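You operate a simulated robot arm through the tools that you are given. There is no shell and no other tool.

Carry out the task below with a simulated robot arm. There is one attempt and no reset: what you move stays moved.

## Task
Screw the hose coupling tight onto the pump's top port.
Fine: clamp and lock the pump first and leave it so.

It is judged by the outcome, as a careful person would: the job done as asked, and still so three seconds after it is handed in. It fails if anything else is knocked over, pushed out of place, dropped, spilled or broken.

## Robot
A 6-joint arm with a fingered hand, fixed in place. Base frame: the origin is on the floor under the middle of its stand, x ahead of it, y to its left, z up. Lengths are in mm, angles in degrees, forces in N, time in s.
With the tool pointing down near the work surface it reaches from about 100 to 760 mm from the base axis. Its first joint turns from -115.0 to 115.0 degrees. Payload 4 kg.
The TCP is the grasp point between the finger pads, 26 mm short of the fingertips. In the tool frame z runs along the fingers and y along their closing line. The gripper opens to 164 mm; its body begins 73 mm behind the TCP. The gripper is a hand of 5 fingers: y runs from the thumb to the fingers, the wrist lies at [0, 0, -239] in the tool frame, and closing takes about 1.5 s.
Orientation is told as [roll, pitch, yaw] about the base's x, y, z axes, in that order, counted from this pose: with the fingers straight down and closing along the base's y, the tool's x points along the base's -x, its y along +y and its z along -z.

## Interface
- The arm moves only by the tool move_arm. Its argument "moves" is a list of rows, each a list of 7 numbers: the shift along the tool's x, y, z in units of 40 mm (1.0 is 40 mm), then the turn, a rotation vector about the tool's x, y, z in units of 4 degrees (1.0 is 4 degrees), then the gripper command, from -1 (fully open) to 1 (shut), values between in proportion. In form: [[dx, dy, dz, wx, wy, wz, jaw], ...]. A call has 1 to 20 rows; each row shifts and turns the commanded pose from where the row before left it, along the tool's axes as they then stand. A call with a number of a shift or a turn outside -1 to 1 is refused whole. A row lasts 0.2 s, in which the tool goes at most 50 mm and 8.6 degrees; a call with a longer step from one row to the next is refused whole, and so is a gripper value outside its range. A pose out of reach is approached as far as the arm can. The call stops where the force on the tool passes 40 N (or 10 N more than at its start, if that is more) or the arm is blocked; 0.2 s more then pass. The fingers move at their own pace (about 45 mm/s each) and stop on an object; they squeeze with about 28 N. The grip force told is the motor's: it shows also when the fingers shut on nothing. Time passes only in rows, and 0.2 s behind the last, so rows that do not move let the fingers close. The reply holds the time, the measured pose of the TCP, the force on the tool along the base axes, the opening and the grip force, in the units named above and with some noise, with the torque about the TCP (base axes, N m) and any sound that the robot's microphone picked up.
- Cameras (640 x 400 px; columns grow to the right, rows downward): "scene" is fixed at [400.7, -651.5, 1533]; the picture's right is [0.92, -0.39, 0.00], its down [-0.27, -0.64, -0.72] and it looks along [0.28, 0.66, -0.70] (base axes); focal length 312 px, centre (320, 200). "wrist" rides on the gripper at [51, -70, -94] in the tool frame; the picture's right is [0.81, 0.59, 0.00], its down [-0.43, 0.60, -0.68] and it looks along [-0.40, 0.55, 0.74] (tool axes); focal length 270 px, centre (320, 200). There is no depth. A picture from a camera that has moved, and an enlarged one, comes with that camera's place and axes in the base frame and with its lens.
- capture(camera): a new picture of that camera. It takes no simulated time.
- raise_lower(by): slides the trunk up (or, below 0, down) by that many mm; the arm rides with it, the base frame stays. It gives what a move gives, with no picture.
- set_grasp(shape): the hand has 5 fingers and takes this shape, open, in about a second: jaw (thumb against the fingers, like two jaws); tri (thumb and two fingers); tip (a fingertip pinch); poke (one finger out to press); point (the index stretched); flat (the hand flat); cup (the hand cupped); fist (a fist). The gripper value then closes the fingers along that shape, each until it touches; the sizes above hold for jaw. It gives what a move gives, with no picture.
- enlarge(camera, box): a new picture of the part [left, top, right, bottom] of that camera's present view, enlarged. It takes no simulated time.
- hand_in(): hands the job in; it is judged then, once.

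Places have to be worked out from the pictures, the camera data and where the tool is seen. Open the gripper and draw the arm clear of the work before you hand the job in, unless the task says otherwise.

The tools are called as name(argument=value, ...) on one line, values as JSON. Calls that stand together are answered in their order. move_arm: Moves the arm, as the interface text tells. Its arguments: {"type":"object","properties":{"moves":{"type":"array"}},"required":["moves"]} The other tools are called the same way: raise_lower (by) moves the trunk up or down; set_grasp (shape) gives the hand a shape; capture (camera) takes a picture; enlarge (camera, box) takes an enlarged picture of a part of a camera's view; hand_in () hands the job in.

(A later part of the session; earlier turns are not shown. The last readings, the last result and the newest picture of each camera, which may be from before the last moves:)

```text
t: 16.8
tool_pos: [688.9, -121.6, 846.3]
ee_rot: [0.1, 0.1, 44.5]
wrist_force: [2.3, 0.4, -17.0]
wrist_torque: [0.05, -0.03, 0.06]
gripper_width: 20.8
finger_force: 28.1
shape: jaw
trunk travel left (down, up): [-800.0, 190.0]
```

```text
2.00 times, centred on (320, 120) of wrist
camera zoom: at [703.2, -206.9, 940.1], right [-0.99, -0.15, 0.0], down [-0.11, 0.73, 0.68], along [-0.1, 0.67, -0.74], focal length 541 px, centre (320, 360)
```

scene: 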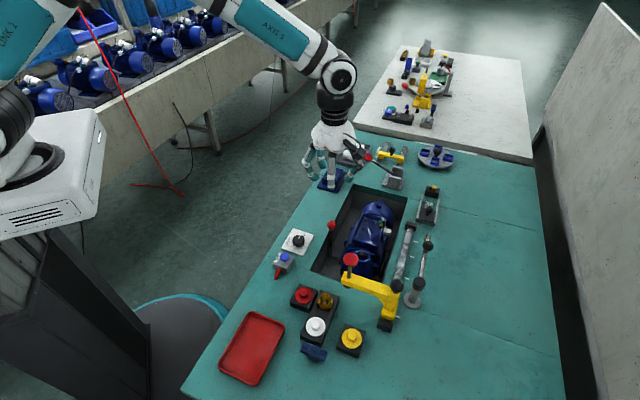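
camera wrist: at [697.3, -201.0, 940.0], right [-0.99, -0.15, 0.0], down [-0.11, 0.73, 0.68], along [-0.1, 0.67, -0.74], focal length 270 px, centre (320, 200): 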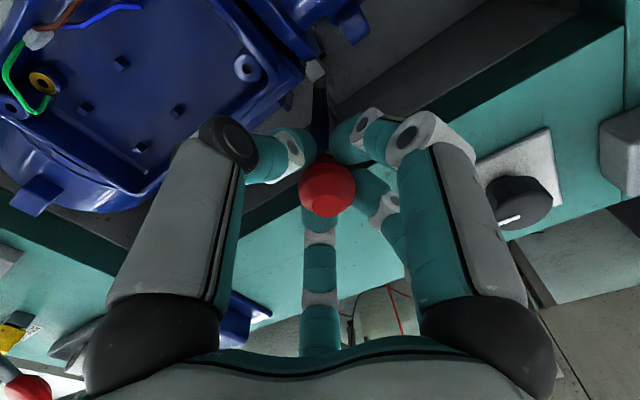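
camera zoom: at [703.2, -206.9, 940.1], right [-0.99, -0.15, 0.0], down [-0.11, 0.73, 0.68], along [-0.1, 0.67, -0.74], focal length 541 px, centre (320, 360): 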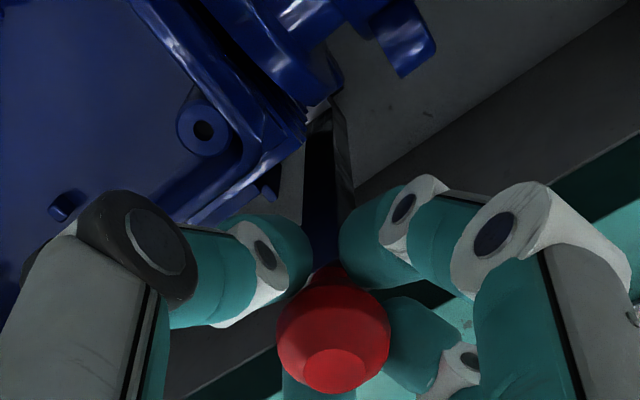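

Total slide is about 28 mm and still free. Continuing carefully in 3 mm steps, watching the forces.

move_arm(moves=[[0, -0.08, 0, 0, 0, 0, 1], [0, 0, 0, 0, 0, 0, 1]])

move_arm(moves=[[0, -0.08, 0, 0, 0, 0, 1], [0, 0, 0, 0, 0, 0, 1]])

enlarge(camera="scene", box=[300, 210, 400, 280])

enlarge(camera="wrist", box=[220, 20, 420, 220])

```text
t: 17.4
tool_pos: [689.8, -122.4, 847.4]
ee_rot: [0.2, 0.0, 44.5]
wrist_force: [-3.3, 6.4, -17.0]
wrist_torque: [0.14, 0.0, 0.04]
gripper_width: 20.8
finger_force: 27.5
shape: jaw
trunk travel left (down, up): [-800.0, 190.0]
```

```text
t: 18.0
tool_pos: [692.2, -124.6, 846.7]
ee_rot: [0.2, 0.2, 44.5]
wrist_force: [-11.2, 14.9, -17.6]
wrist_torque: [0.24, 0.14, 0.0]
gripper_width: 20.3
finger_force: 27.8
shape: jaw
trunk travel left (down, up): [-800.0, 190.0]
```

```text
5.71 times, centred on (350, 245) of scene
camera zoom: at [400.7, -651.5, 1533.0], right [0.92, -0.39, 0.0], down [-0.27, -0.64, -0.72], along [0.28, 0.66, -0.7], focal length 1785 px, centre (149, -57)
```

zoom: 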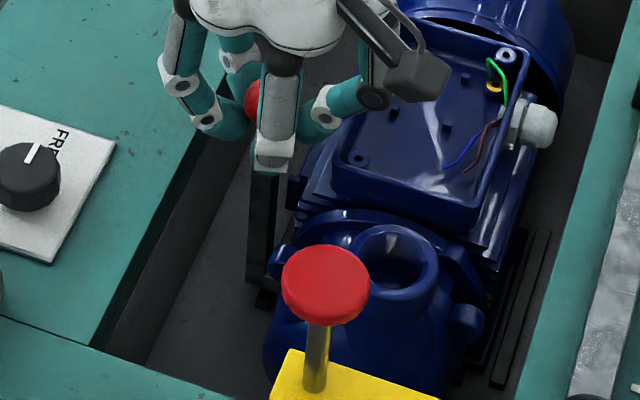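

```text
2.00 times, centred on (320, 120) of wrist
camera zoom: at [705.8, -209.3, 939.9], right [-0.99, -0.15, 0.0], down [-0.11, 0.73, 0.68], along [-0.1, 0.67, -0.74], focal length 541 px, centre (320, 360)
```

zoom: 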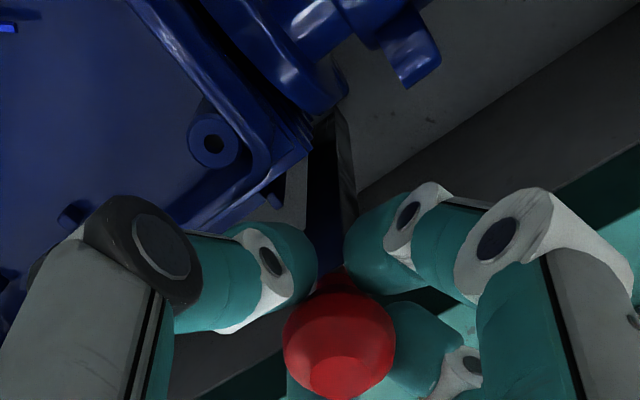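

Reaction rose to ~18 N with the ball starting to lag in the grip and the pump not moving, so the jaw is bearing against the pump. I'll press one small step more to seat it firmly.

move_arm(moves=[[0, -0.08, 0, 0, 0, 0, 1], [0, 0, 0, 0, 0, 0, 1], [0, 0, 0, 0, 0, 0, 1]])

enlarge(camera="scene", box=[300, 210, 400, 280])

enlarge(camera="wrist", box=[220, 20, 420, 220])

```text
t: 18.8
tool_pos: [693.0, -125.8, 847.1]
ee_rot: [0.2, 0.2, 44.5]
wrist_force: [-16.8, 23.9, -17.7]
wrist_torque: [0.4, 0.2, -0.02]
gripper_width: 19.7
finger_force: 27.8
shape: jaw
trunk travel left (down, up): [-800.0, 190.0]
```

```text
5.71 times, centred on (350, 245) of scene
camera zoom: at [400.7, -651.5, 1533.0], right [0.92, -0.39, 0.0], down [-0.27, -0.64, -0.72], along [0.28, 0.66, -0.7], focal length 1785 px, centre (149, -57)
```

zoom: 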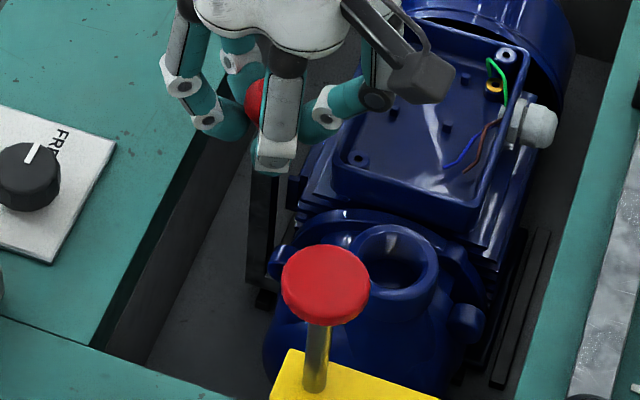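

```text
2.00 times, centred on (320, 120) of wrist
camera zoom: at [707.2, -210.8, 939.8], right [-0.99, -0.15, 0.01], down [-0.11, 0.73, 0.68], along [-0.1, 0.67, -0.74], focal length 541 px, centre (320, 360)
```

zoom: 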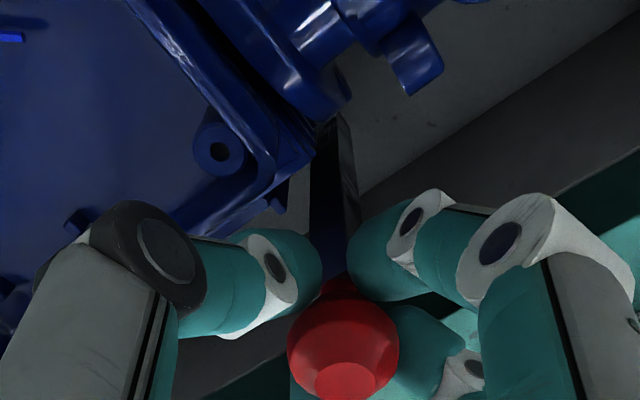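

The jaw no longer advances at ~29 N and the pump hasn't shifted: it's clamped. I'll open just enough to free the ball (≈42 mm) and check the jaw stays.

move_arm(moves=[[0, 0, 0, 0, 0, 0, 0.7], [0, 0, 0, 0, 0, 0, 0.5], [0, 0, 0, 0, 0, 0, 0.5], [0, 0, 0, 0, 0, 0, 0.5]])

enlarge(camera="wrist", box=[220, 20, 420, 220])

enlarge(camera="scene", box=[300, 210, 400, 280])

```text
t: 19.8
tool_pos: [697.3, -129.3, 850.2]
ee_rot: [-0.2, -0.1, 44.5]
wrist_force: [0.4, 0.6, 3.1]
wrist_torque: [-0.02, -0.05, 0.07]
gripper_width: 41.2
finger_force: 0.0
shape: jaw
trunk travel left (down, up): [-800.0, 190.0]
```

```text
2.00 times, centred on (320, 120) of wrist
camera zoom: at [709.6, -214.0, 942.9], right [-0.99, -0.15, 0.0], down [-0.11, 0.73, 0.68], along [-0.1, 0.67, -0.74], focal length 541 px, centre (320, 360)
```

zoom: 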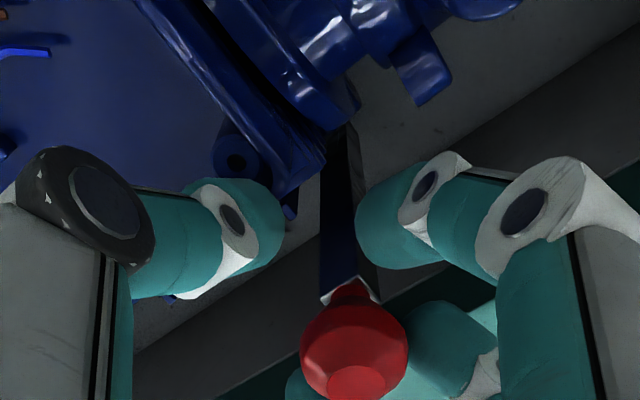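

```text
5.71 times, centred on (350, 245) of scene
camera zoom: at [400.7, -651.5, 1533.0], right [0.92, -0.39, 0.0], down [-0.27, -0.64, -0.72], along [0.28, 0.66, -0.7], focal length 1785 px, centre (149, -57)
```

zoom: 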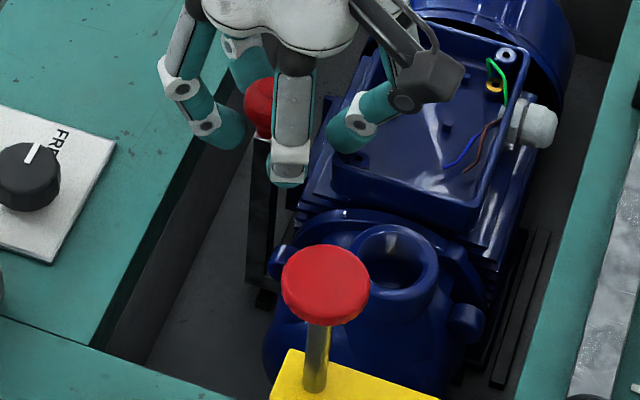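

The jaw stayed put after release. I'll re-centre 5 mm back over the ball and lift straight up clear.

move_arm(moves=[[0, 0.12, 0, 0, 0, 0, 0.5], [0, 0, -0.4, 0, 0, 0, 0.5], [0, 0, -0.8, 0, 0, 0, 0.5], [0, 0, -1, 0, 0, 0, 0.5], [0, 0, -1, 0, 0, 0, 0.3], [0, 0, 0, 0, 0, 0, 0.3]])

capture(camera="wrist")

enlarge(camera="scene", box=[300, 200, 420, 290])

```text
t: 21.2
tool_pos: [692.4, -125.8, 977.0]
ee_rot: [0.1, 0.0, 44.5]
wrist_force: [0.1, -0.5, -1.3]
wrist_torque: [-0.02, 0.0, 0.0]
gripper_width: 56.8
finger_force: 0.1
shape: jaw
trunk travel left (down, up): [-800.0, 190.0]
```

```text
taken
camera wrist: at [706.5, -209.6, 1069.1], right [-0.99, -0.15, 0.0], down [-0.11, 0.73, 0.68], along [-0.1, 0.67, -0.74], focal length 270 px, centre (320, 200)
```

wrist: 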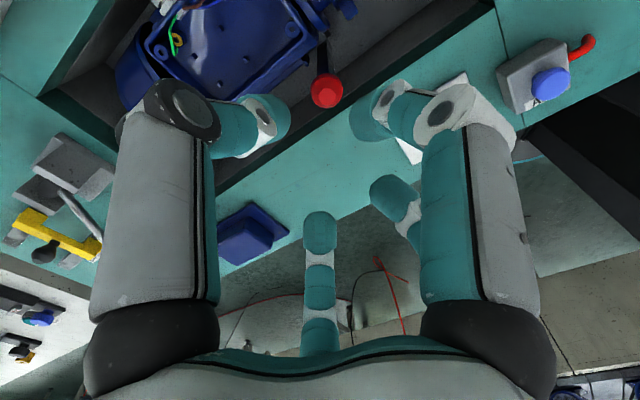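

```text
4.44 times, centred on (360, 245) of scene
camera zoom: at [400.7, -651.5, 1533.0], right [0.92, -0.39, 0.0], down [-0.27, -0.64, -0.72], along [0.28, 0.66, -0.7], focal length 1388 px, centre (142, 0)
```

zoom: 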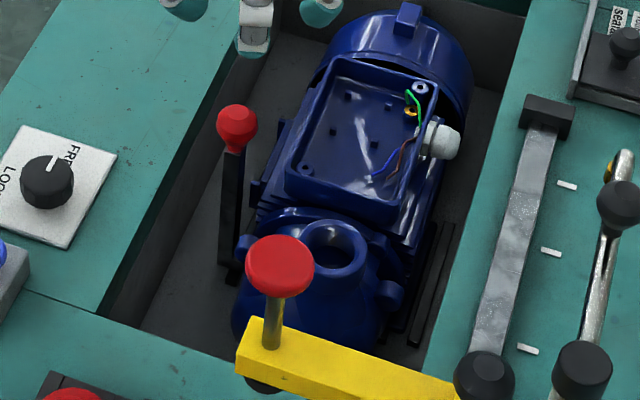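

The clamp lever stands in its clamped position. Next is the FREE/LOCK knob, at about (564,-115) with its top near z≈842; LOCK lies 90° counter-clockwise from FREE. I'll move above it.

move_arm(moves=[[0, 0, 0, 0, 0, 1, 0.3], [0, 0, 0, 0, 0, 1, 0.3], [0, 0, 0, 0, 0, 0.875, 0.3], [0.85, 0.66, 0, 0, 0, 0, 0.3], [0.85, 0.66, 0, 0, 0, 0, 0.3], [0.845, 0.655, 0, 0, 0, 0, 0.3], [0, 0, 0.6, 0, 0, 0, 0.3], [0, 0, 0.575, 0, 0, 0, 0.3], [0, 0, 0, 0, 0, 0, 0.3]])

capture(camera="wrist")

enlarge(camera="scene", box=[250, 180, 370, 280])

```text
t: 23.2
tool_pos: [562.8, -115.7, 929.5]
ee_rot: [-0.1, 0.1, 33.1]
wrist_force: [-0.1, -0.2, -0.2]
wrist_torque: [0.01, -0.01, 0.02]
gripper_width: 56.9
finger_force: 0.1
shape: jaw
trunk travel left (down, up): [-800.0, 190.0]
```

```text
taken
camera wrist: at [559.2, -199.3, 1022.3], right [-1.0, 0.05, 0.0], down [0.04, 0.73, 0.68], along [0.04, 0.68, -0.74], focal length 270 px, centre (320, 200)
```

wrist: 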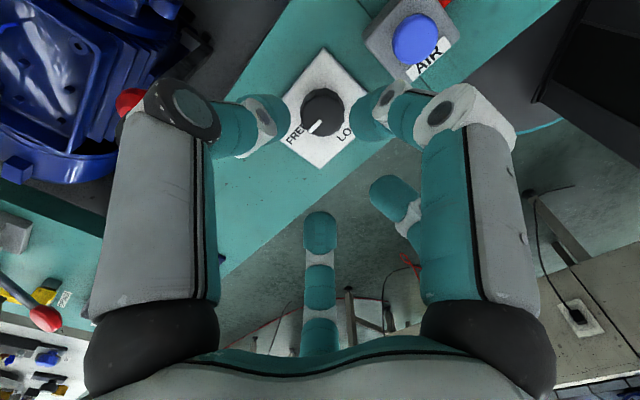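

```text
4.00 times, centred on (310, 230) of scene
camera zoom: at [400.7, -651.5, 1533.0], right [0.92, -0.39, 0.0], down [-0.27, -0.64, -0.72], along [0.28, 0.66, -0.7], focal length 1249 px, centre (360, 80)
```

zoom: 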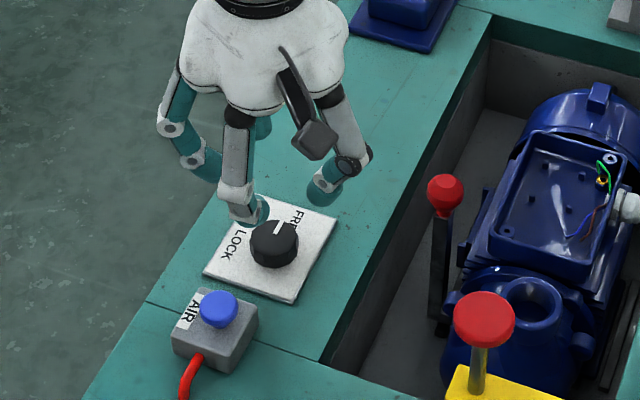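

I'll zoom in on the knob to fix its centre precisely.

enlarge(camera="wrist", box=[270, 40, 390, 170])

enlarge(camera="scene", box=[265, 215, 335, 275])

```text
3.08 times, centred on (330, 105) of wrist
camera zoom: at [559.2, -199.3, 1022.3], right [-1.0, 0.05, 0.0], down [0.04, 0.73, 0.68], along [0.04, 0.68, -0.74], focal length 832 px, centre (289, 492)
```

zoom: 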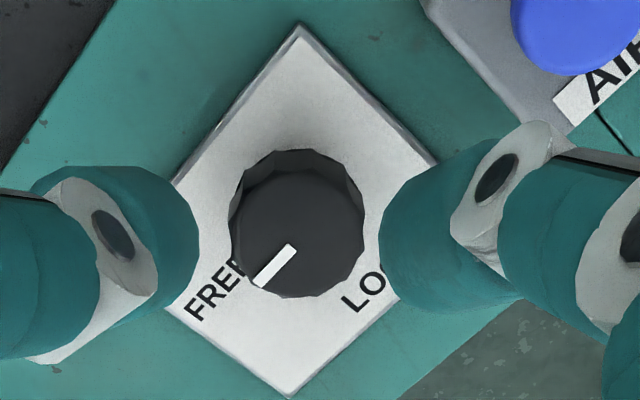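

```text
6.67 times, centred on (300, 245) of scene
camera zoom: at [400.7, -651.5, 1533.0], right [0.92, -0.39, 0.0], down [-0.27, -0.64, -0.72], along [0.28, 0.66, -0.7], focal length 2082 px, centre (453, -100)
```

zoom: 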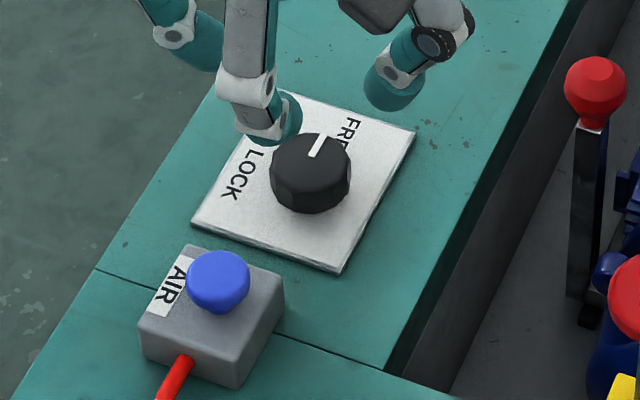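

The knob centre computes to about (561.5,-113), 34 mm wide. I'll descend to z≈870 with a small correction and re-check its centring.

move_arm(moves=[[0, 0.06, 0.5, 0, 0, 0, 0.3], [0, 0, 0.5, 0, 0, 0, 0.3], [0, 0, 0.5, 0, 0, 0, 0.3], [0, 0, 0, 0, 0, 0, 0.3]])

capture(camera="wrist")

enlarge(camera="scene", box=[250, 200, 350, 280])

```text
t: 24.2
tool_pos: [562.4, -112.1, 869.0]
ee_rot: [0.0, -0.1, 33.0]
wrist_force: [-0.2, 0.2, -0.1]
wrist_torque: [0.04, 0.02, -0.03]
gripper_width: 57.0
finger_force: 0.0
shape: jaw
trunk travel left (down, up): [-800.0, 190.0]
```

```text
taken
camera wrist: at [558.2, -197.2, 962.2], right [-1.0, 0.05, 0.0], down [0.04, 0.73, 0.68], along [0.04, 0.68, -0.74], focal length 270 px, centre (320, 200)
```

wrist: 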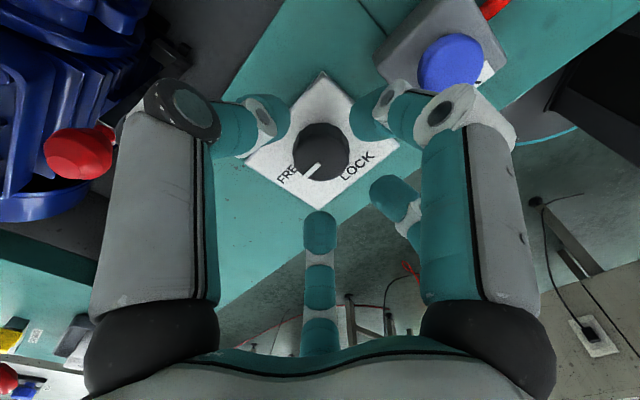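

```text
5.00 times, centred on (300, 240) of scene
camera zoom: at [400.7, -651.5, 1533.0], right [0.92, -0.39, 0.0], down [-0.27, -0.64, -0.72], along [0.28, 0.66, -0.7], focal length 1562 px, centre (420, 0)
```

zoom: 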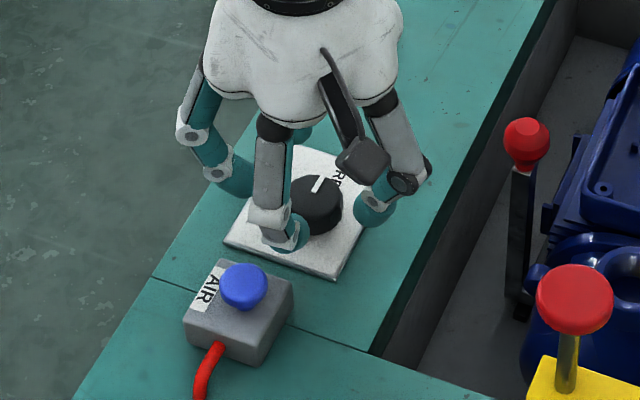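

The knob appears nearly centred; I'll descend to z≈850 and re-check before gripping.

move_arm(moves=[[0, 0, 0.3, 0, 0, 0, 0.3], [0, 0, 0.17, 0, 0, 0, 0.3], [0, 0, 0, 0, 0, 0, 0.3]])

capture(camera="wrist")

enlarge(camera="wrist", box=[240, 80, 400, 240])

enlarge(camera="scene", box=[260, 210, 340, 270])

```text
t: 25.0
tool_pos: [561.7, -111.0, 850.4]
ee_rot: [-0.1, 0.1, 33.1]
wrist_force: [-0.6, -0.1, -0.6]
wrist_torque: [-0.01, 0.0, -0.01]
gripper_width: 57.0
finger_force: 0.1
shape: jaw
trunk travel left (down, up): [-800.0, 190.0]
```

```text
taken
camera wrist: at [558.1, -196.9, 943.2], right [-1.0, 0.05, 0.0], down [0.04, 0.73, 0.68], along [0.04, 0.68, -0.74], focal length 270 px, centre (320, 200)
```

wrist: 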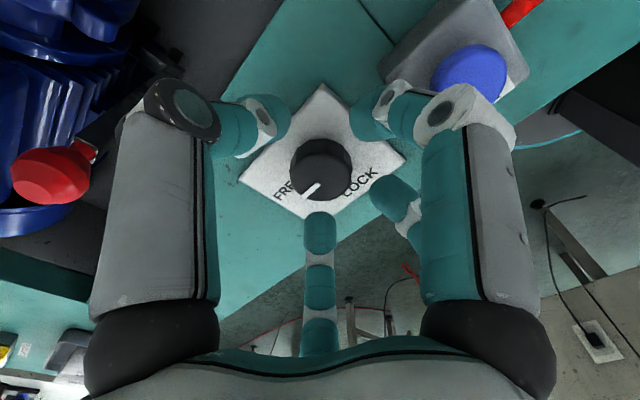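

```text
2.50 times, centred on (320, 160) of wrist
camera zoom: at [558.1, -196.9, 943.2], right [-1.0, 0.05, 0.0], down [0.04, 0.73, 0.68], along [0.04, 0.68, -0.74], focal length 676 px, centre (320, 300)
```

zoom: 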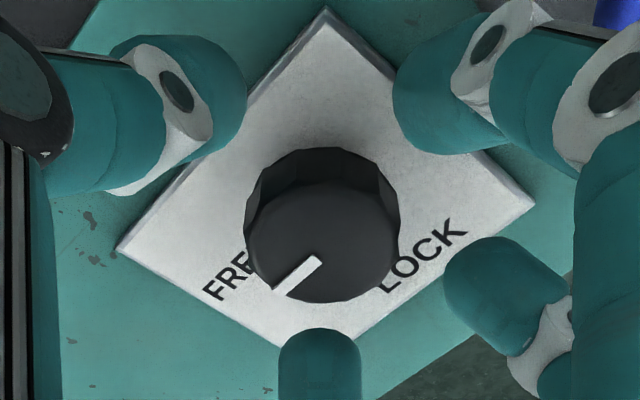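

```text
6.67 times, centred on (300, 240) of scene
camera zoom: at [400.7, -651.5, 1533.0], right [0.92, -0.39, 0.0], down [-0.27, -0.64, -0.72], along [0.28, 0.66, -0.7], focal length 2082 px, centre (453, -67)
```

zoom: 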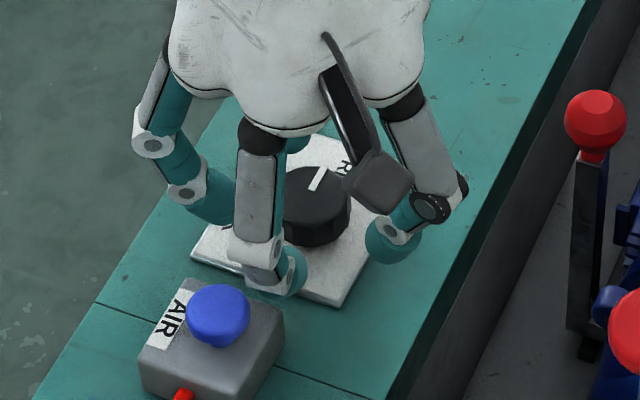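

The knob is centred in the finger ring. I'll lower 3 mm more and close on it.

move_arm(moves=[[0, 0, 0.08, 0, 0, 0, 0.4], [0, 0, 0, 0, 0, 0, 0.6], [0, 0, 0, 0, 0, 0, 0.8], [0, 0, 0, 0, 0, 0, 1], [0, 0, 0, 0, 0, 0, 1], [0, 0, 0, 0, 0, 0, 1]])

enlarge(camera="wrist", box=[240, 80, 400, 240])

enlarge(camera="scene", box=[260, 210, 340, 270])

```text
t: 26.4
tool_pos: [561.3, -112.0, 847.9]
ee_rot: [0.0, -0.1, 33.0]
wrist_force: [-0.9, 4.5, 4.0]
wrist_torque: [0.01, 0.03, 0.0]
gripper_width: 21.2
finger_force: 28.0
shape: jaw
trunk travel left (down, up): [-800.0, 190.0]
```

```text
2.50 times, centred on (320, 160) of wrist
camera zoom: at [557.9, -197.0, 940.7], right [-1.0, 0.05, 0.0], down [0.04, 0.73, 0.68], along [0.04, 0.68, -0.74], focal length 676 px, centre (320, 300)
```

zoom: 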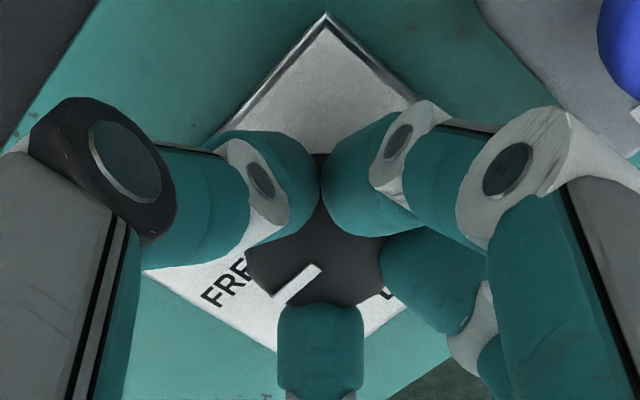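

```text
6.67 times, centred on (300, 240) of scene
camera zoom: at [400.7, -651.5, 1533.0], right [0.92, -0.39, 0.0], down [-0.27, -0.64, -0.72], along [0.28, 0.66, -0.7], focal length 2082 px, centre (453, -67)
```

zoom: 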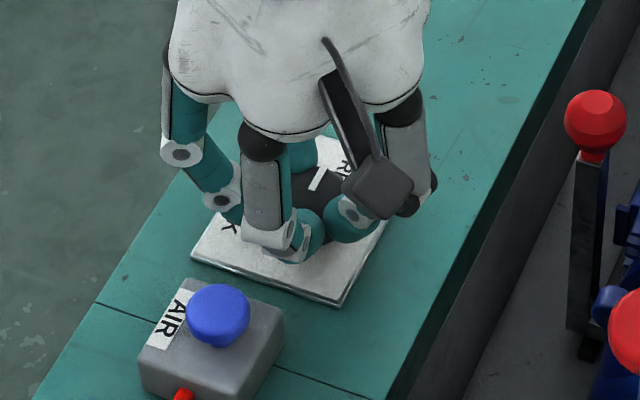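

The knob is gripped evenly. I'll turn it counter-clockwise (towards LOCK) 20° first and check the torque.

move_arm(moves=[[0, 0, 0, 0, 0, -1, 1], [0, 0, 0, 0, 0, -1, 1], [0, 0, 0, 0, 0, -1, 1], [0, 0, 0, 0, 0, -1, 1], [0, 0, 0, 0, 0, -1, 1], [0, 0, 0, 0, 0, 0, 1]])

enlarge(camera="wrist", box=[240, 80, 400, 240])

enlarge(camera="scene", box=[260, 210, 340, 270])

```text
t: 27.8
tool_pos: [562.4, -110.7, 848.4]
ee_rot: [-0.1, 0.1, 53.0]
wrist_force: [6.9, 10.0, 8.4]
wrist_torque: [0.23, -0.17, -0.04]
gripper_width: 21.1
finger_force: 28.2
shape: jaw
trunk travel left (down, up): [-800.0, 190.0]
```

```text
2.50 times, centred on (320, 160) of wrist
camera zoom: at [588.6, -193.4, 940.7], right [-0.96, -0.29, 0.0], down [-0.22, 0.7, 0.68], along [-0.2, 0.65, -0.74], focal length 676 px, centre (320, 300)
```

zoom: 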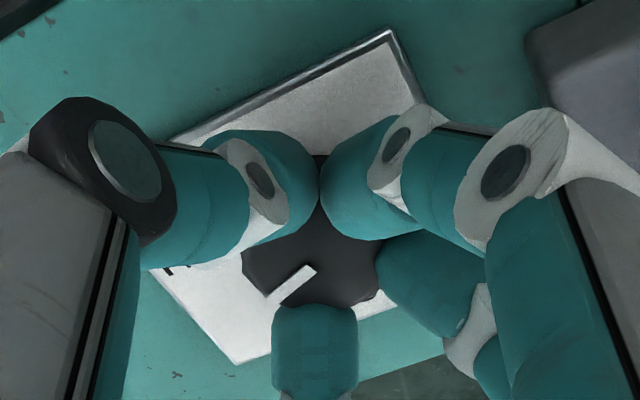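

```text
6.67 times, centred on (300, 240) of scene
camera zoom: at [400.7, -651.5, 1533.0], right [0.92, -0.39, 0.0], down [-0.27, -0.64, -0.72], along [0.28, 0.66, -0.7], focal length 2082 px, centre (453, -67)
```

zoom: 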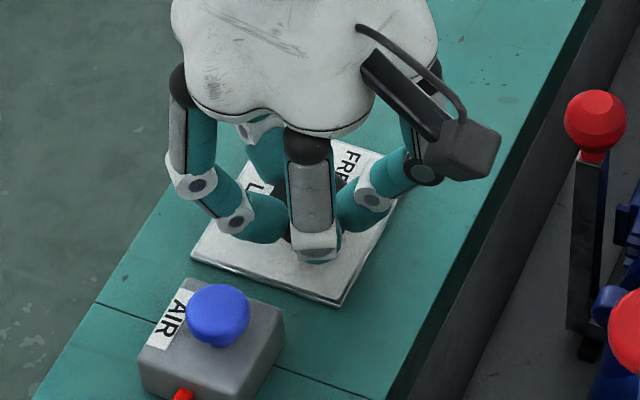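

The knob follows the hand. I'll ease the small lateral preload and turn another 24°.

move_arm(moves=[[-0.04, 0, 0, 0, 0, -1, 1], [0, 0, 0, 0, 0, -1, 1], [0, 0, 0, 0, 0, -1, 1], [0, 0, 0, 0, 0, -1, 1], [0, 0, 0, 0, 0, -1, 1], [0, 0, 0, 0, 0, -1, 1], [0, 0, 0, 0, 0, 0, 1]])

capture(camera="wrist")

enlarge(camera="scene", box=[260, 210, 340, 270])

```text
t: 29.6
tool_pos: [569.0, -93.1, 849.6]
ee_rot: [-1.1, 1.7, 76.6]
wrist_force: [4.3, 1.7, 12.7]
wrist_torque: [-0.16, -0.14, -0.05]
gripper_width: 18.6
finger_force: 28.0
shape: jaw
out of reach, approached as far as the arm can: row 5, 6
trunk travel left (down, up): [-800.0, 190.0]
stopped in row 7: the force on the tool passed its limit at 41 N (the readings are from after the stop); the commanded pose is now the measured one
```

```text
taken
camera wrist: at [624.1, -153.9, 945.4], right [-0.76, -0.65, 0.01], down [-0.49, 0.58, 0.65], along [-0.43, 0.49, -0.76], focal length 270 px, centre (320, 200)
```

wrist: 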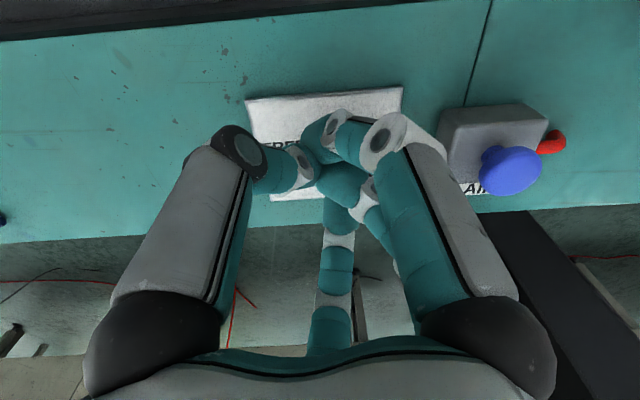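

```text
6.67 times, centred on (300, 240) of scene
camera zoom: at [400.7, -651.5, 1533.0], right [0.92, -0.39, 0.0], down [-0.27, -0.64, -0.72], along [0.28, 0.66, -0.7], focal length 2082 px, centre (453, -67)
```

zoom: 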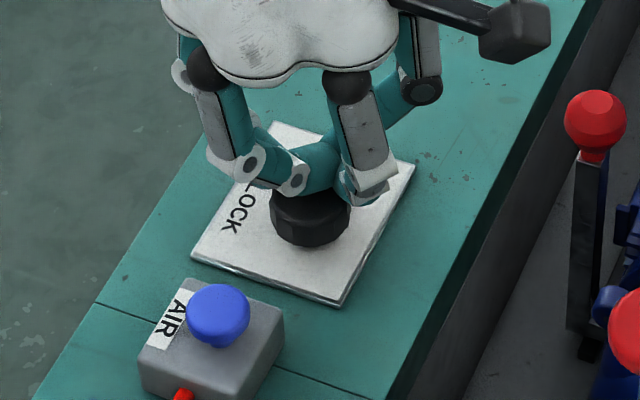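

The wrist reached its yaw limit near 70° and the hand slid off the knob. I'll open and lift clear, then look at the knob.

move_arm(moves=[[0, 0, 0, 0, 0, 0, 0.5], [0, 0, 0, 0, 0, 0, 0.3], [0, 0, -0.3, 0, 0, 0, 0.3], [0, 0, -0.7, 0, 0, 0, 0.3], [0, 0, -1, 0, 0, 0, 0.3], [0, 0, -0.5, 0, 0, 0, 0.3], [0, 0, 0, 0, 0, 0, 0.3]])

capture(camera="wrist")

enlarge(camera="scene", box=[260, 210, 340, 270])

```text
t: 31.2
tool_pos: [566.0, -92.7, 947.9]
ee_rot: [-0.9, 2.0, 76.3]
wrist_force: [0.5, -1.3, 0.7]
wrist_torque: [0.02, -0.01, -0.05]
gripper_width: 57.2
finger_force: 0.1
shape: jaw
trunk travel left (down, up): [-800.0, 190.0]
```

```text
taken
camera wrist: at [621.6, -153.9, 1043.2], right [-0.76, -0.65, 0.02], down [-0.48, 0.59, 0.65], along [-0.43, 0.49, -0.76], focal length 270 px, centre (320, 200)
```

wrist: 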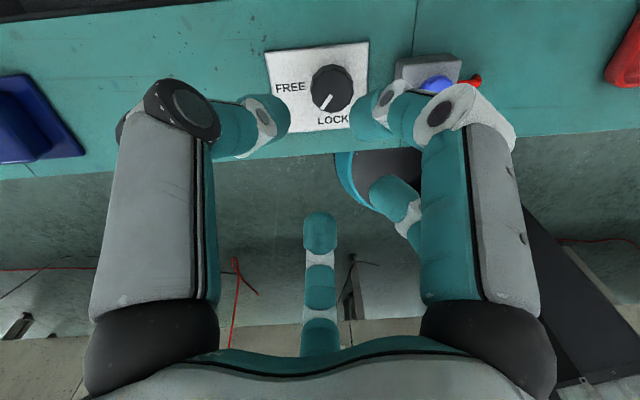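

```text
6.67 times, centred on (300, 240) of scene
camera zoom: at [400.7, -651.5, 1533.0], right [0.92, -0.39, 0.0], down [-0.27, -0.64, -0.72], along [0.28, 0.66, -0.7], focal length 2082 px, centre (453, -67)
```

zoom: 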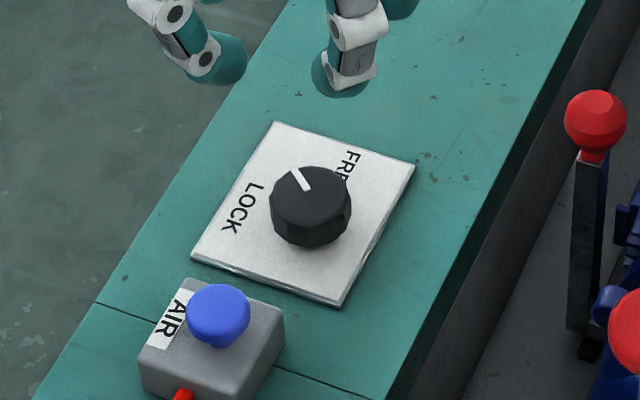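

The knob turned about half way (≈42°) with nothing disturbed. I'll level the hand, then unwind the wrist yaw back to about −39° in two calls so that I have room for the second half.

move_arm(moves=[[0, 0, 0, -0.225, -0.5, 0, 0.3], [0, 0, 0, 0, 0, 1, 0.3], [0, 0, 0, 0, 0, 1, 0.3], [0, 0, 0, 0, 0, 1, 0.3], [0, 0, 0, 0, 0, 1, 0.3], [0, 0, 0, 0, 0, 1, 0.3], [0, 0, 0, 0, 0, 1, 0.3], [0, 0, 0, 0, 0, 1, 0.3], [0, 0, 0, 0, 0, 1, 0.3], [0, 0, 0, 0, 0, 1, 0.3], [0, 0, 0, 0, 0, 1, 0.3], [0, 0, 0, 0, 0, 1, 0.3], [0, 0, 0, 0, 0, 1, 0.3], [0, 0, 0, 0, 0, 1, 0.3], [0, 0, 0, 0, 0, 1, 0.3], [0, 0, 0, 0, 0, 1, 0.3], [0, 0, 0, 0, 0, 1, 0.3], [0, 0, 0, 0, 0, 1, 0.3], [0, 0, 0, 0, 0, 1, 0.3], [0, 0, 0, 0, 0, 1, 0.3]])

move_arm(moves=[[0, 0, 0, 0, 0, 1, 0.3], [0, 0, 0, 0, 0, 1, 0.3], [0, 0, 0, 0, 0, 1, 0.3], [0, 0, 0, 0, 0, 1, 0.3], [0, 0, 0, 0, 0, 1, 0.3], [0, 0, 0, 0, 0, 1, 0.3], [0, 0, 0, 0, 0, 1, 0.3], [0, 0, 0, 0, 0, 1, 0.3], [0, 0, 0, 0, 0, 1, 0.3], [0, 0, 0, 0, 0, 0.8, 0.3], [0, 0, 0, 0, 0, 0, 0.3]])

capture(camera="wrist")

```text
t: 35.4
tool_pos: [566.0, -92.9, 948.4]
ee_rot: [0.3, 0.2, 0.5]
wrist_force: [0.3, -0.3, -0.3]
wrist_torque: [0.02, 0.01, -0.02]
gripper_width: 56.9
finger_force: 0.1
shape: jaw
trunk travel left (down, up): [-800.0, 190.0]
```

```text
t: 37.8
tool_pos: [565.5, -93.4, 947.5]
ee_rot: [0.2, 0.3, -38.8]
wrist_force: [0.5, -0.4, 0.2]
wrist_torque: [0.02, -0.02, 0.04]
gripper_width: 57.3
finger_force: 0.1
shape: jaw
trunk travel left (down, up): [-800.0, 190.0]
```

```text
taken
camera wrist: at [483.8, -114.7, 1040.9], right [-0.26, 0.96, 0.01], down [0.71, 0.19, 0.68], along [0.65, 0.18, -0.74], focal length 270 px, centre (320, 200)
```

wrist: 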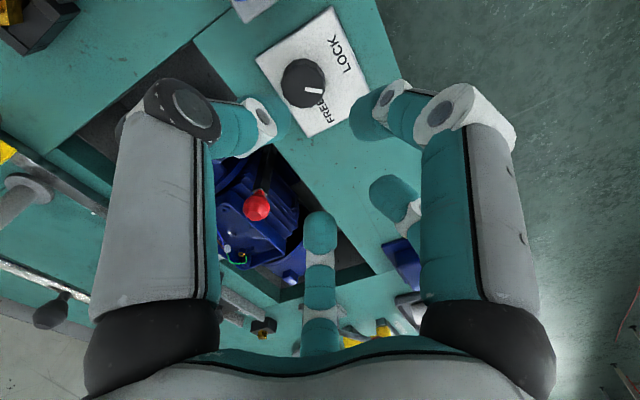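

I'll zoom in to fix the knob's position from this viewpoint.

enlarge(camera="wrist", box=[240, 0, 400, 150])

```text
2.67 times, centred on (320, 75) of wrist
camera zoom: at [483.8, -114.7, 1040.9], right [-0.26, 0.96, 0.01], down [0.71, 0.19, 0.68], along [0.65, 0.18, -0.74], focal length 721 px, centre (320, 533)
```

zoom: 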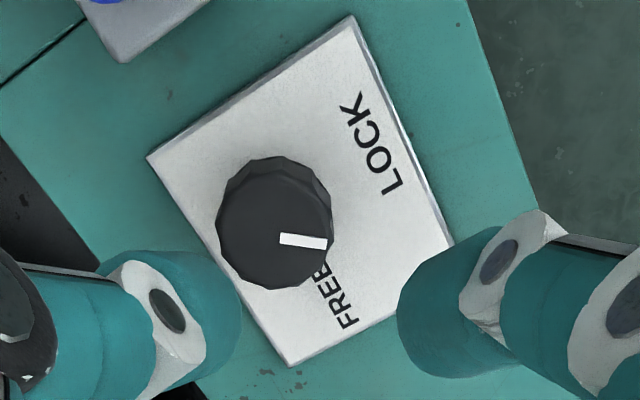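

Consistent views put the knob's axis at (561.7,-108) with its top at z≈830 (lower than I first thought). I'll move over it and descend to z≈865.

move_arm(moves=[[-0.155, -0.344, 0, 0, 0, 0, 0.3], [0, 0, 0.8, 0, 0, 0, 0.3], [0, 0, 0.8, 0, 0, 0, 0.3], [0, 0, 0.45, 0, 0, 0, 0.3], [0, 0, 0, 0, 0, 0, 0.3]])

enlarge(camera="wrist", box=[220, 60, 420, 260])

enlarge(camera="scene", box=[260, 210, 340, 270])

```text
t: 39.0
tool_pos: [562.8, -105.5, 866.1]
ee_rot: [0.2, 0.4, -38.8]
wrist_force: [0.4, 0.3, -0.3]
wrist_torque: [-0.02, 0.01, 0.02]
gripper_width: 57.0
finger_force: 0.0
shape: jaw
trunk travel left (down, up): [-800.0, 190.0]
```

```text
2.00 times, centred on (320, 160) of wrist
camera zoom: at [480.2, -128.6, 959.0], right [-0.26, 0.96, 0.01], down [0.71, 0.19, 0.68], along [0.65, 0.18, -0.74], focal length 541 px, centre (320, 280)
```

zoom: 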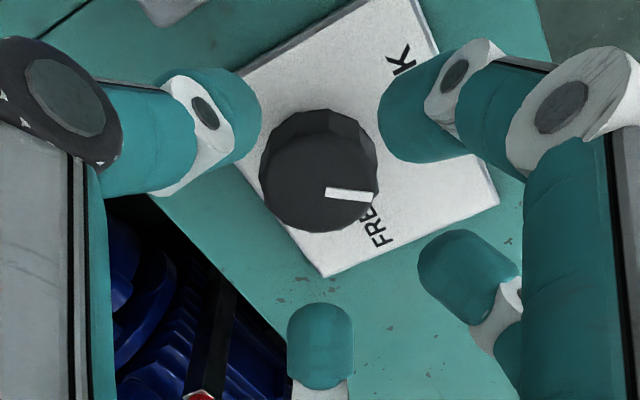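

```text
6.67 times, centred on (300, 240) of scene
camera zoom: at [400.7, -651.5, 1533.0], right [0.92, -0.39, 0.0], down [-0.27, -0.64, -0.72], along [0.28, 0.66, -0.7], focal length 2082 px, centre (453, -67)
```

zoom: 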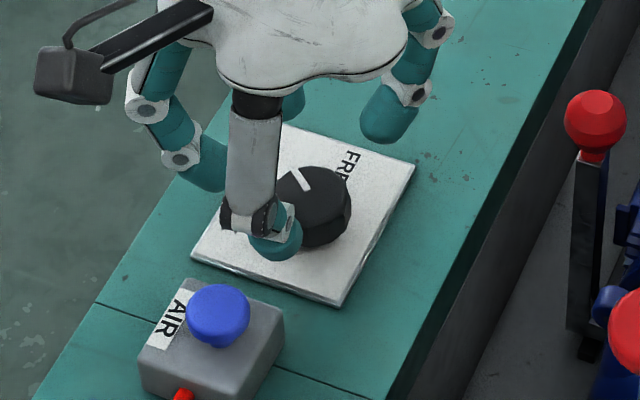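

The knob is about 3 mm off along the tool's −y. I'll correct and descend to z≈838, then close.

move_arm(moves=[[0.01, -0.08, 0.3, 0, 0, 0, 0.3], [0, 0, 0.4, 0, 0, 0, 0.3], [0, 0, 0, 0, 0, 0, 0.3]])

enlarge(camera="wrist", box=[220, 60, 420, 260])

enlarge(camera="scene", box=[260, 210, 340, 270])

```text
t: 39.8
tool_pos: [558.7, -108.0, 837.2]
ee_rot: [0.2, 0.3, -38.8]
wrist_force: [0.4, -0.1, -0.7]
wrist_torque: [-0.03, 0.01, -0.02]
gripper_width: 57.1
finger_force: 0.1
shape: jaw
trunk travel left (down, up): [-800.0, 190.0]
```

```text
2.00 times, centred on (320, 160) of wrist
camera zoom: at [477.5, -131.1, 930.9], right [-0.26, 0.96, 0.01], down [0.71, 0.19, 0.68], along [0.65, 0.18, -0.74], focal length 541 px, centre (320, 280)
```

zoom: 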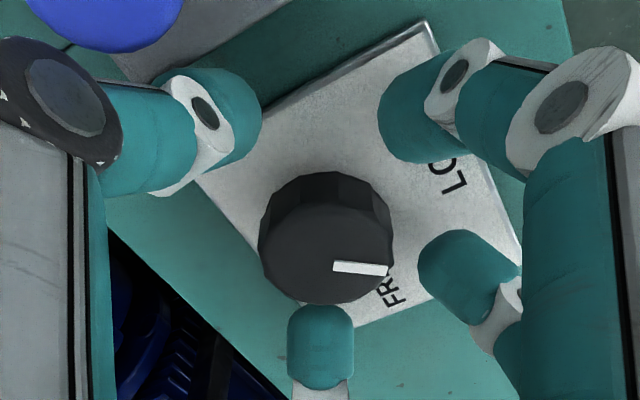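

```text
6.67 times, centred on (300, 240) of scene
camera zoom: at [400.7, -651.5, 1533.0], right [0.92, -0.39, 0.0], down [-0.27, -0.64, -0.72], along [0.28, 0.66, -0.7], focal length 2082 px, centre (453, -67)
```

zoom: 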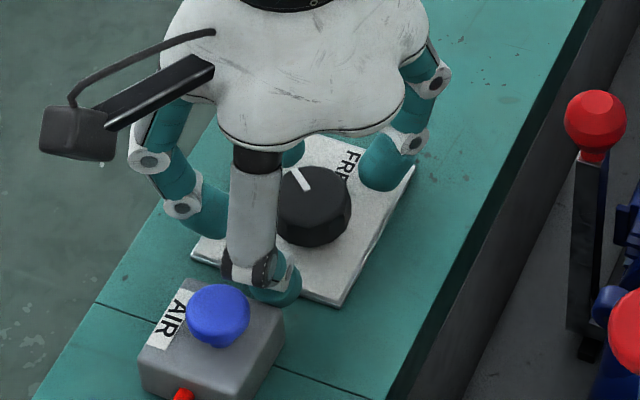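

The knob sits well within the ring. Closing on it and reading the side force to check the centring.

move_arm(moves=[[0, 0, 0, 0, 0, 0, 0.5], [0, 0, 0, 0, 0, 0, 0.7], [0, 0, 0, 0, 0, 0, 1], [0, 0, 0, 0, 0, 0, 1], [0, 0, 0, 0, 0, 0, 1], [0, 0, 0, 0, 0, 0, 1]])

enlarge(camera="wrist", box=[220, 60, 420, 260])

```text
t: 41.2
tool_pos: [559.5, -108.5, 837.1]
ee_rot: [0.2, 0.3, -38.7]
wrist_force: [2.1, 3.6, -2.4]
wrist_torque: [0.08, -0.11, 0.01]
gripper_width: 24.9
finger_force: 27.6
shape: jaw
trunk travel left (down, up): [-800.0, 190.0]
```

```text
2.00 times, centred on (320, 160) of wrist
camera zoom: at [477.9, -130.8, 930.8], right [-0.26, 0.96, 0.01], down [0.71, 0.19, 0.68], along [0.65, 0.18, -0.74], focal length 541 px, centre (320, 280)
```

zoom: 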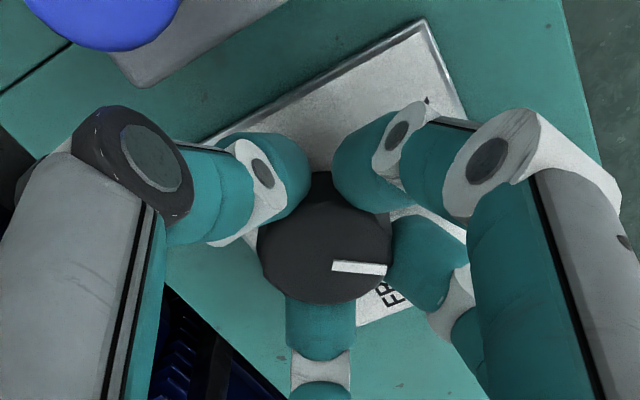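

A balanced grip at 25 mm with small side force. Turning counter-clockwise 40° now.

move_arm(moves=[[0, 0, 0, 0, 0, -1, 1], [0, 0, 0, 0, 0, -1, 1], [0, 0, 0, 0, 0, -1, 1], [0, 0, 0, 0, 0, -1, 1], [0, 0, 0, 0, 0, -1, 1], [0, 0, 0, 0, 0, -1, 1], [0, 0, 0, 0, 0, -1, 1], [0, 0, 0, 0, 0, -1, 1], [0, 0, 0, 0, 0, -1, 1], [0, 0, 0, 0, 0, -1, 1], [0, 0, 0, 0, 0, 0, 1]])

enlarge(camera="wrist", box=[220, 60, 420, 260])

enlarge(camera="scene", box=[260, 210, 340, 270])

```text
t: 43.6
tool_pos: [560.6, -109.3, 837.1]
ee_rot: [0.4, 0.0, 1.4]
wrist_force: [8.3, -0.2, 1.6]
wrist_torque: [0.06, -0.26, -0.05]
gripper_width: 25.0
finger_force: 28.2
shape: jaw
trunk travel left (down, up): [-800.0, 190.0]
```

```text
2.00 times, centred on (320, 160) of wrist
camera zoom: at [512.5, -179.3, 930.3], right [-0.82, 0.57, 0.0], down [0.42, 0.6, 0.68], along [0.39, 0.56, -0.73], focal length 541 px, centre (320, 280)
```

zoom: 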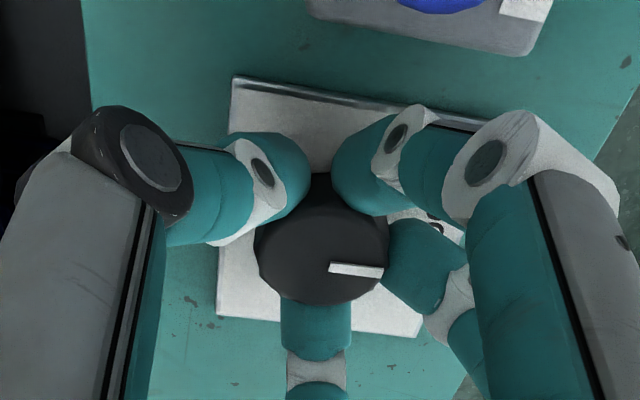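

```text
6.67 times, centred on (300, 240) of scene
camera zoom: at [400.7, -651.5, 1533.0], right [0.92, -0.39, 0.0], down [-0.27, -0.64, -0.72], along [0.28, 0.66, -0.7], focal length 2082 px, centre (453, -67)
```

zoom: 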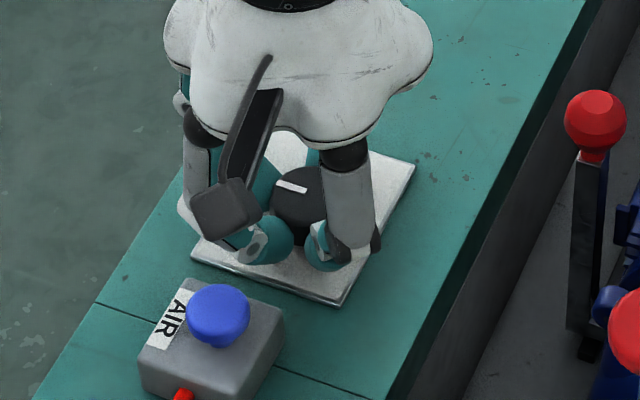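

The pointer now lies at about 136°, i.e. at LOCK. I'll nudge 4–8° more to find the stop.

move_arm(moves=[[0, 0, 0, 0, 0, -1, 1], [0, 0, 0, 0, 0, 0, 1]])

move_arm(moves=[[0, 0, 0, 0, 0, -1, 1], [0, 0, 0, 0, 0, 0, 1]])

enlarge(camera="wrist", box=[220, 60, 420, 260])

```text
t: 44.2
tool_pos: [560.0, -108.6, 837.1]
ee_rot: [0.5, 0.0, 5.3]
wrist_force: [7.9, -0.1, 2.5]
wrist_torque: [0.04, -0.31, -0.09]
gripper_width: 24.9
finger_force: 27.6
shape: jaw
trunk travel left (down, up): [-800.0, 190.0]
```

```text
t: 44.8
tool_pos: [559.8, -109.9, 837.3]
ee_rot: [0.4, 0.0, 9.3]
wrist_force: [6.9, -0.3, 5.0]
wrist_torque: [-0.04, -0.26, -0.1]
gripper_width: 24.5
finger_force: 28.6
shape: jaw
trunk travel left (down, up): [-800.0, 190.0]
```

```text
2.00 times, centred on (320, 160) of wrist
camera zoom: at [522.0, -185.6, 930.2], right [-0.89, 0.45, 0.0], down [0.33, 0.65, 0.68], along [0.3, 0.61, -0.73], focal length 541 px, centre (320, 280)
```

zoom: 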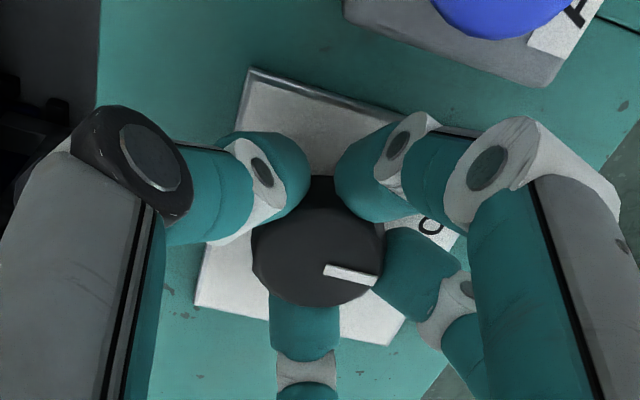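

The pointer stayed fixed while the hand turned 8° further, so the knob is against its LOCK stop. I'll release and lift clear.

move_arm(moves=[[0, 0, 0, 0, 0, 0, 0.6], [0, 0, 0, 0, 0, 0, 0.3], [0, 0, 0, 0, 0, 0, 0.3], [0, 0, -0.5, 0, 0, 0, 0.3], [0, 0, -1, 0, 0, 0, 0.3], [0, 0, -1, 0, 0, 0, 0.3], [0, 0, -0.5, 0, 0, 0, 0.3], [0, 0, 0, 0, 0, 0, 0.3]])

capture(camera="wrist")

enlarge(camera="scene", box=[260, 210, 380, 290])

```text
t: 46.6
tool_pos: [559.5, -108.7, 958.4]
ee_rot: [0.3, 0.0, 9.3]
wrist_force: [0.2, 0.1, -0.1]
wrist_torque: [0.01, 0.0, -0.03]
gripper_width: 57.0
finger_force: 0.0
shape: jaw
trunk travel left (down, up): [-800.0, 190.0]
```

```text
taken
camera wrist: at [522.0, -185.6, 1050.5], right [-0.89, 0.45, 0.0], down [0.33, 0.65, 0.68], along [0.3, 0.61, -0.73], focal length 270 px, centre (320, 200)
```

wrist: 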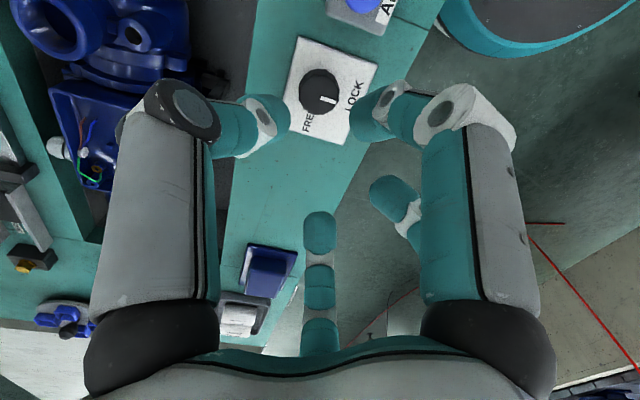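

```text
5.00 times, centred on (320, 250) of scene
camera zoom: at [400.7, -651.5, 1533.0], right [0.92, -0.39, 0.0], down [-0.27, -0.64, -0.72], along [0.28, 0.66, -0.7], focal length 1562 px, centre (320, -50)
```

zoom: 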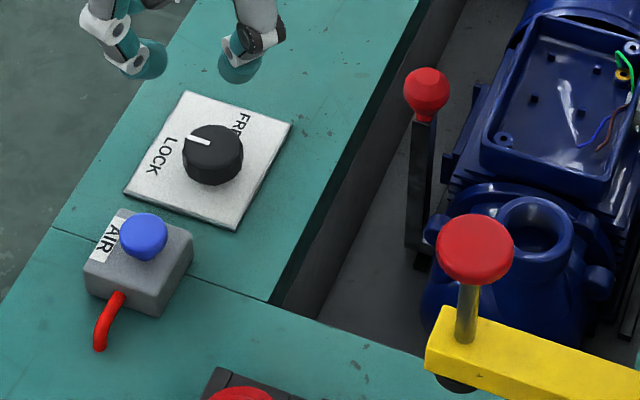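

The pointer is squarely at LOCK. Next is the coupling: I'll move over the near side to look closely at its rack and the clearance to the yellow arm's plunger.

move_arm(moves=[[0, 0, -0.7, 0, 0, 0, 0.3], [0.34, -0.95, 0, 0, 0, 0, 0.3], [0.34, -0.95, 0, 0, 0, 0, 0.3], [0.34, -0.95, 0, 0, 0, 0, 0.3], [0.34, -0.95, 0, 0, 0, 0, 0.3], [0.34, -0.95, 0, 0, 0, 0, 0.3], [0.34, -0.95, 0, 0, 0, 0, 0.3], [0.34, -0.95, 0, 0, 0, 0, 0.3], [0, 0, 0.8, 0, 0, 0, 0.3], [0, 0, 0, 0, 0, 0, 0.3]])

capture(camera="wrist")

capture(camera="scene")

```text
t: 48.8
tool_pos: [509.7, -386.0, 951.6]
ee_rot: [0.4, 0.0, 9.1]
wrist_force: [0.2, -0.2, -0.2]
wrist_torque: [0.01, -0.01, -0.02]
gripper_width: 57.1
finger_force: 0.1
shape: jaw
trunk travel left (down, up): [-800.0, 190.0]
```

```text
taken
camera wrist: at [471.3, -463.5, 1043.9], right [-0.89, 0.45, 0.0], down [0.33, 0.65, 0.68], along [0.3, 0.61, -0.73], focal length 270 px, centre (320, 200)
```

wrist: 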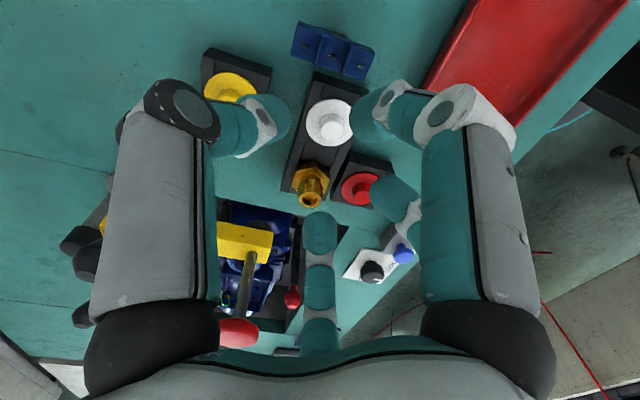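

```text
taken
```

scene: 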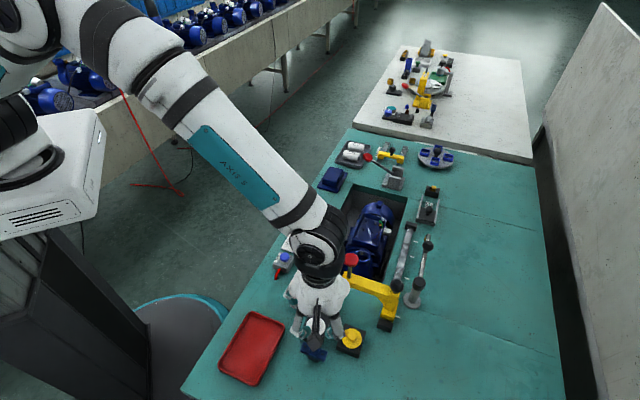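

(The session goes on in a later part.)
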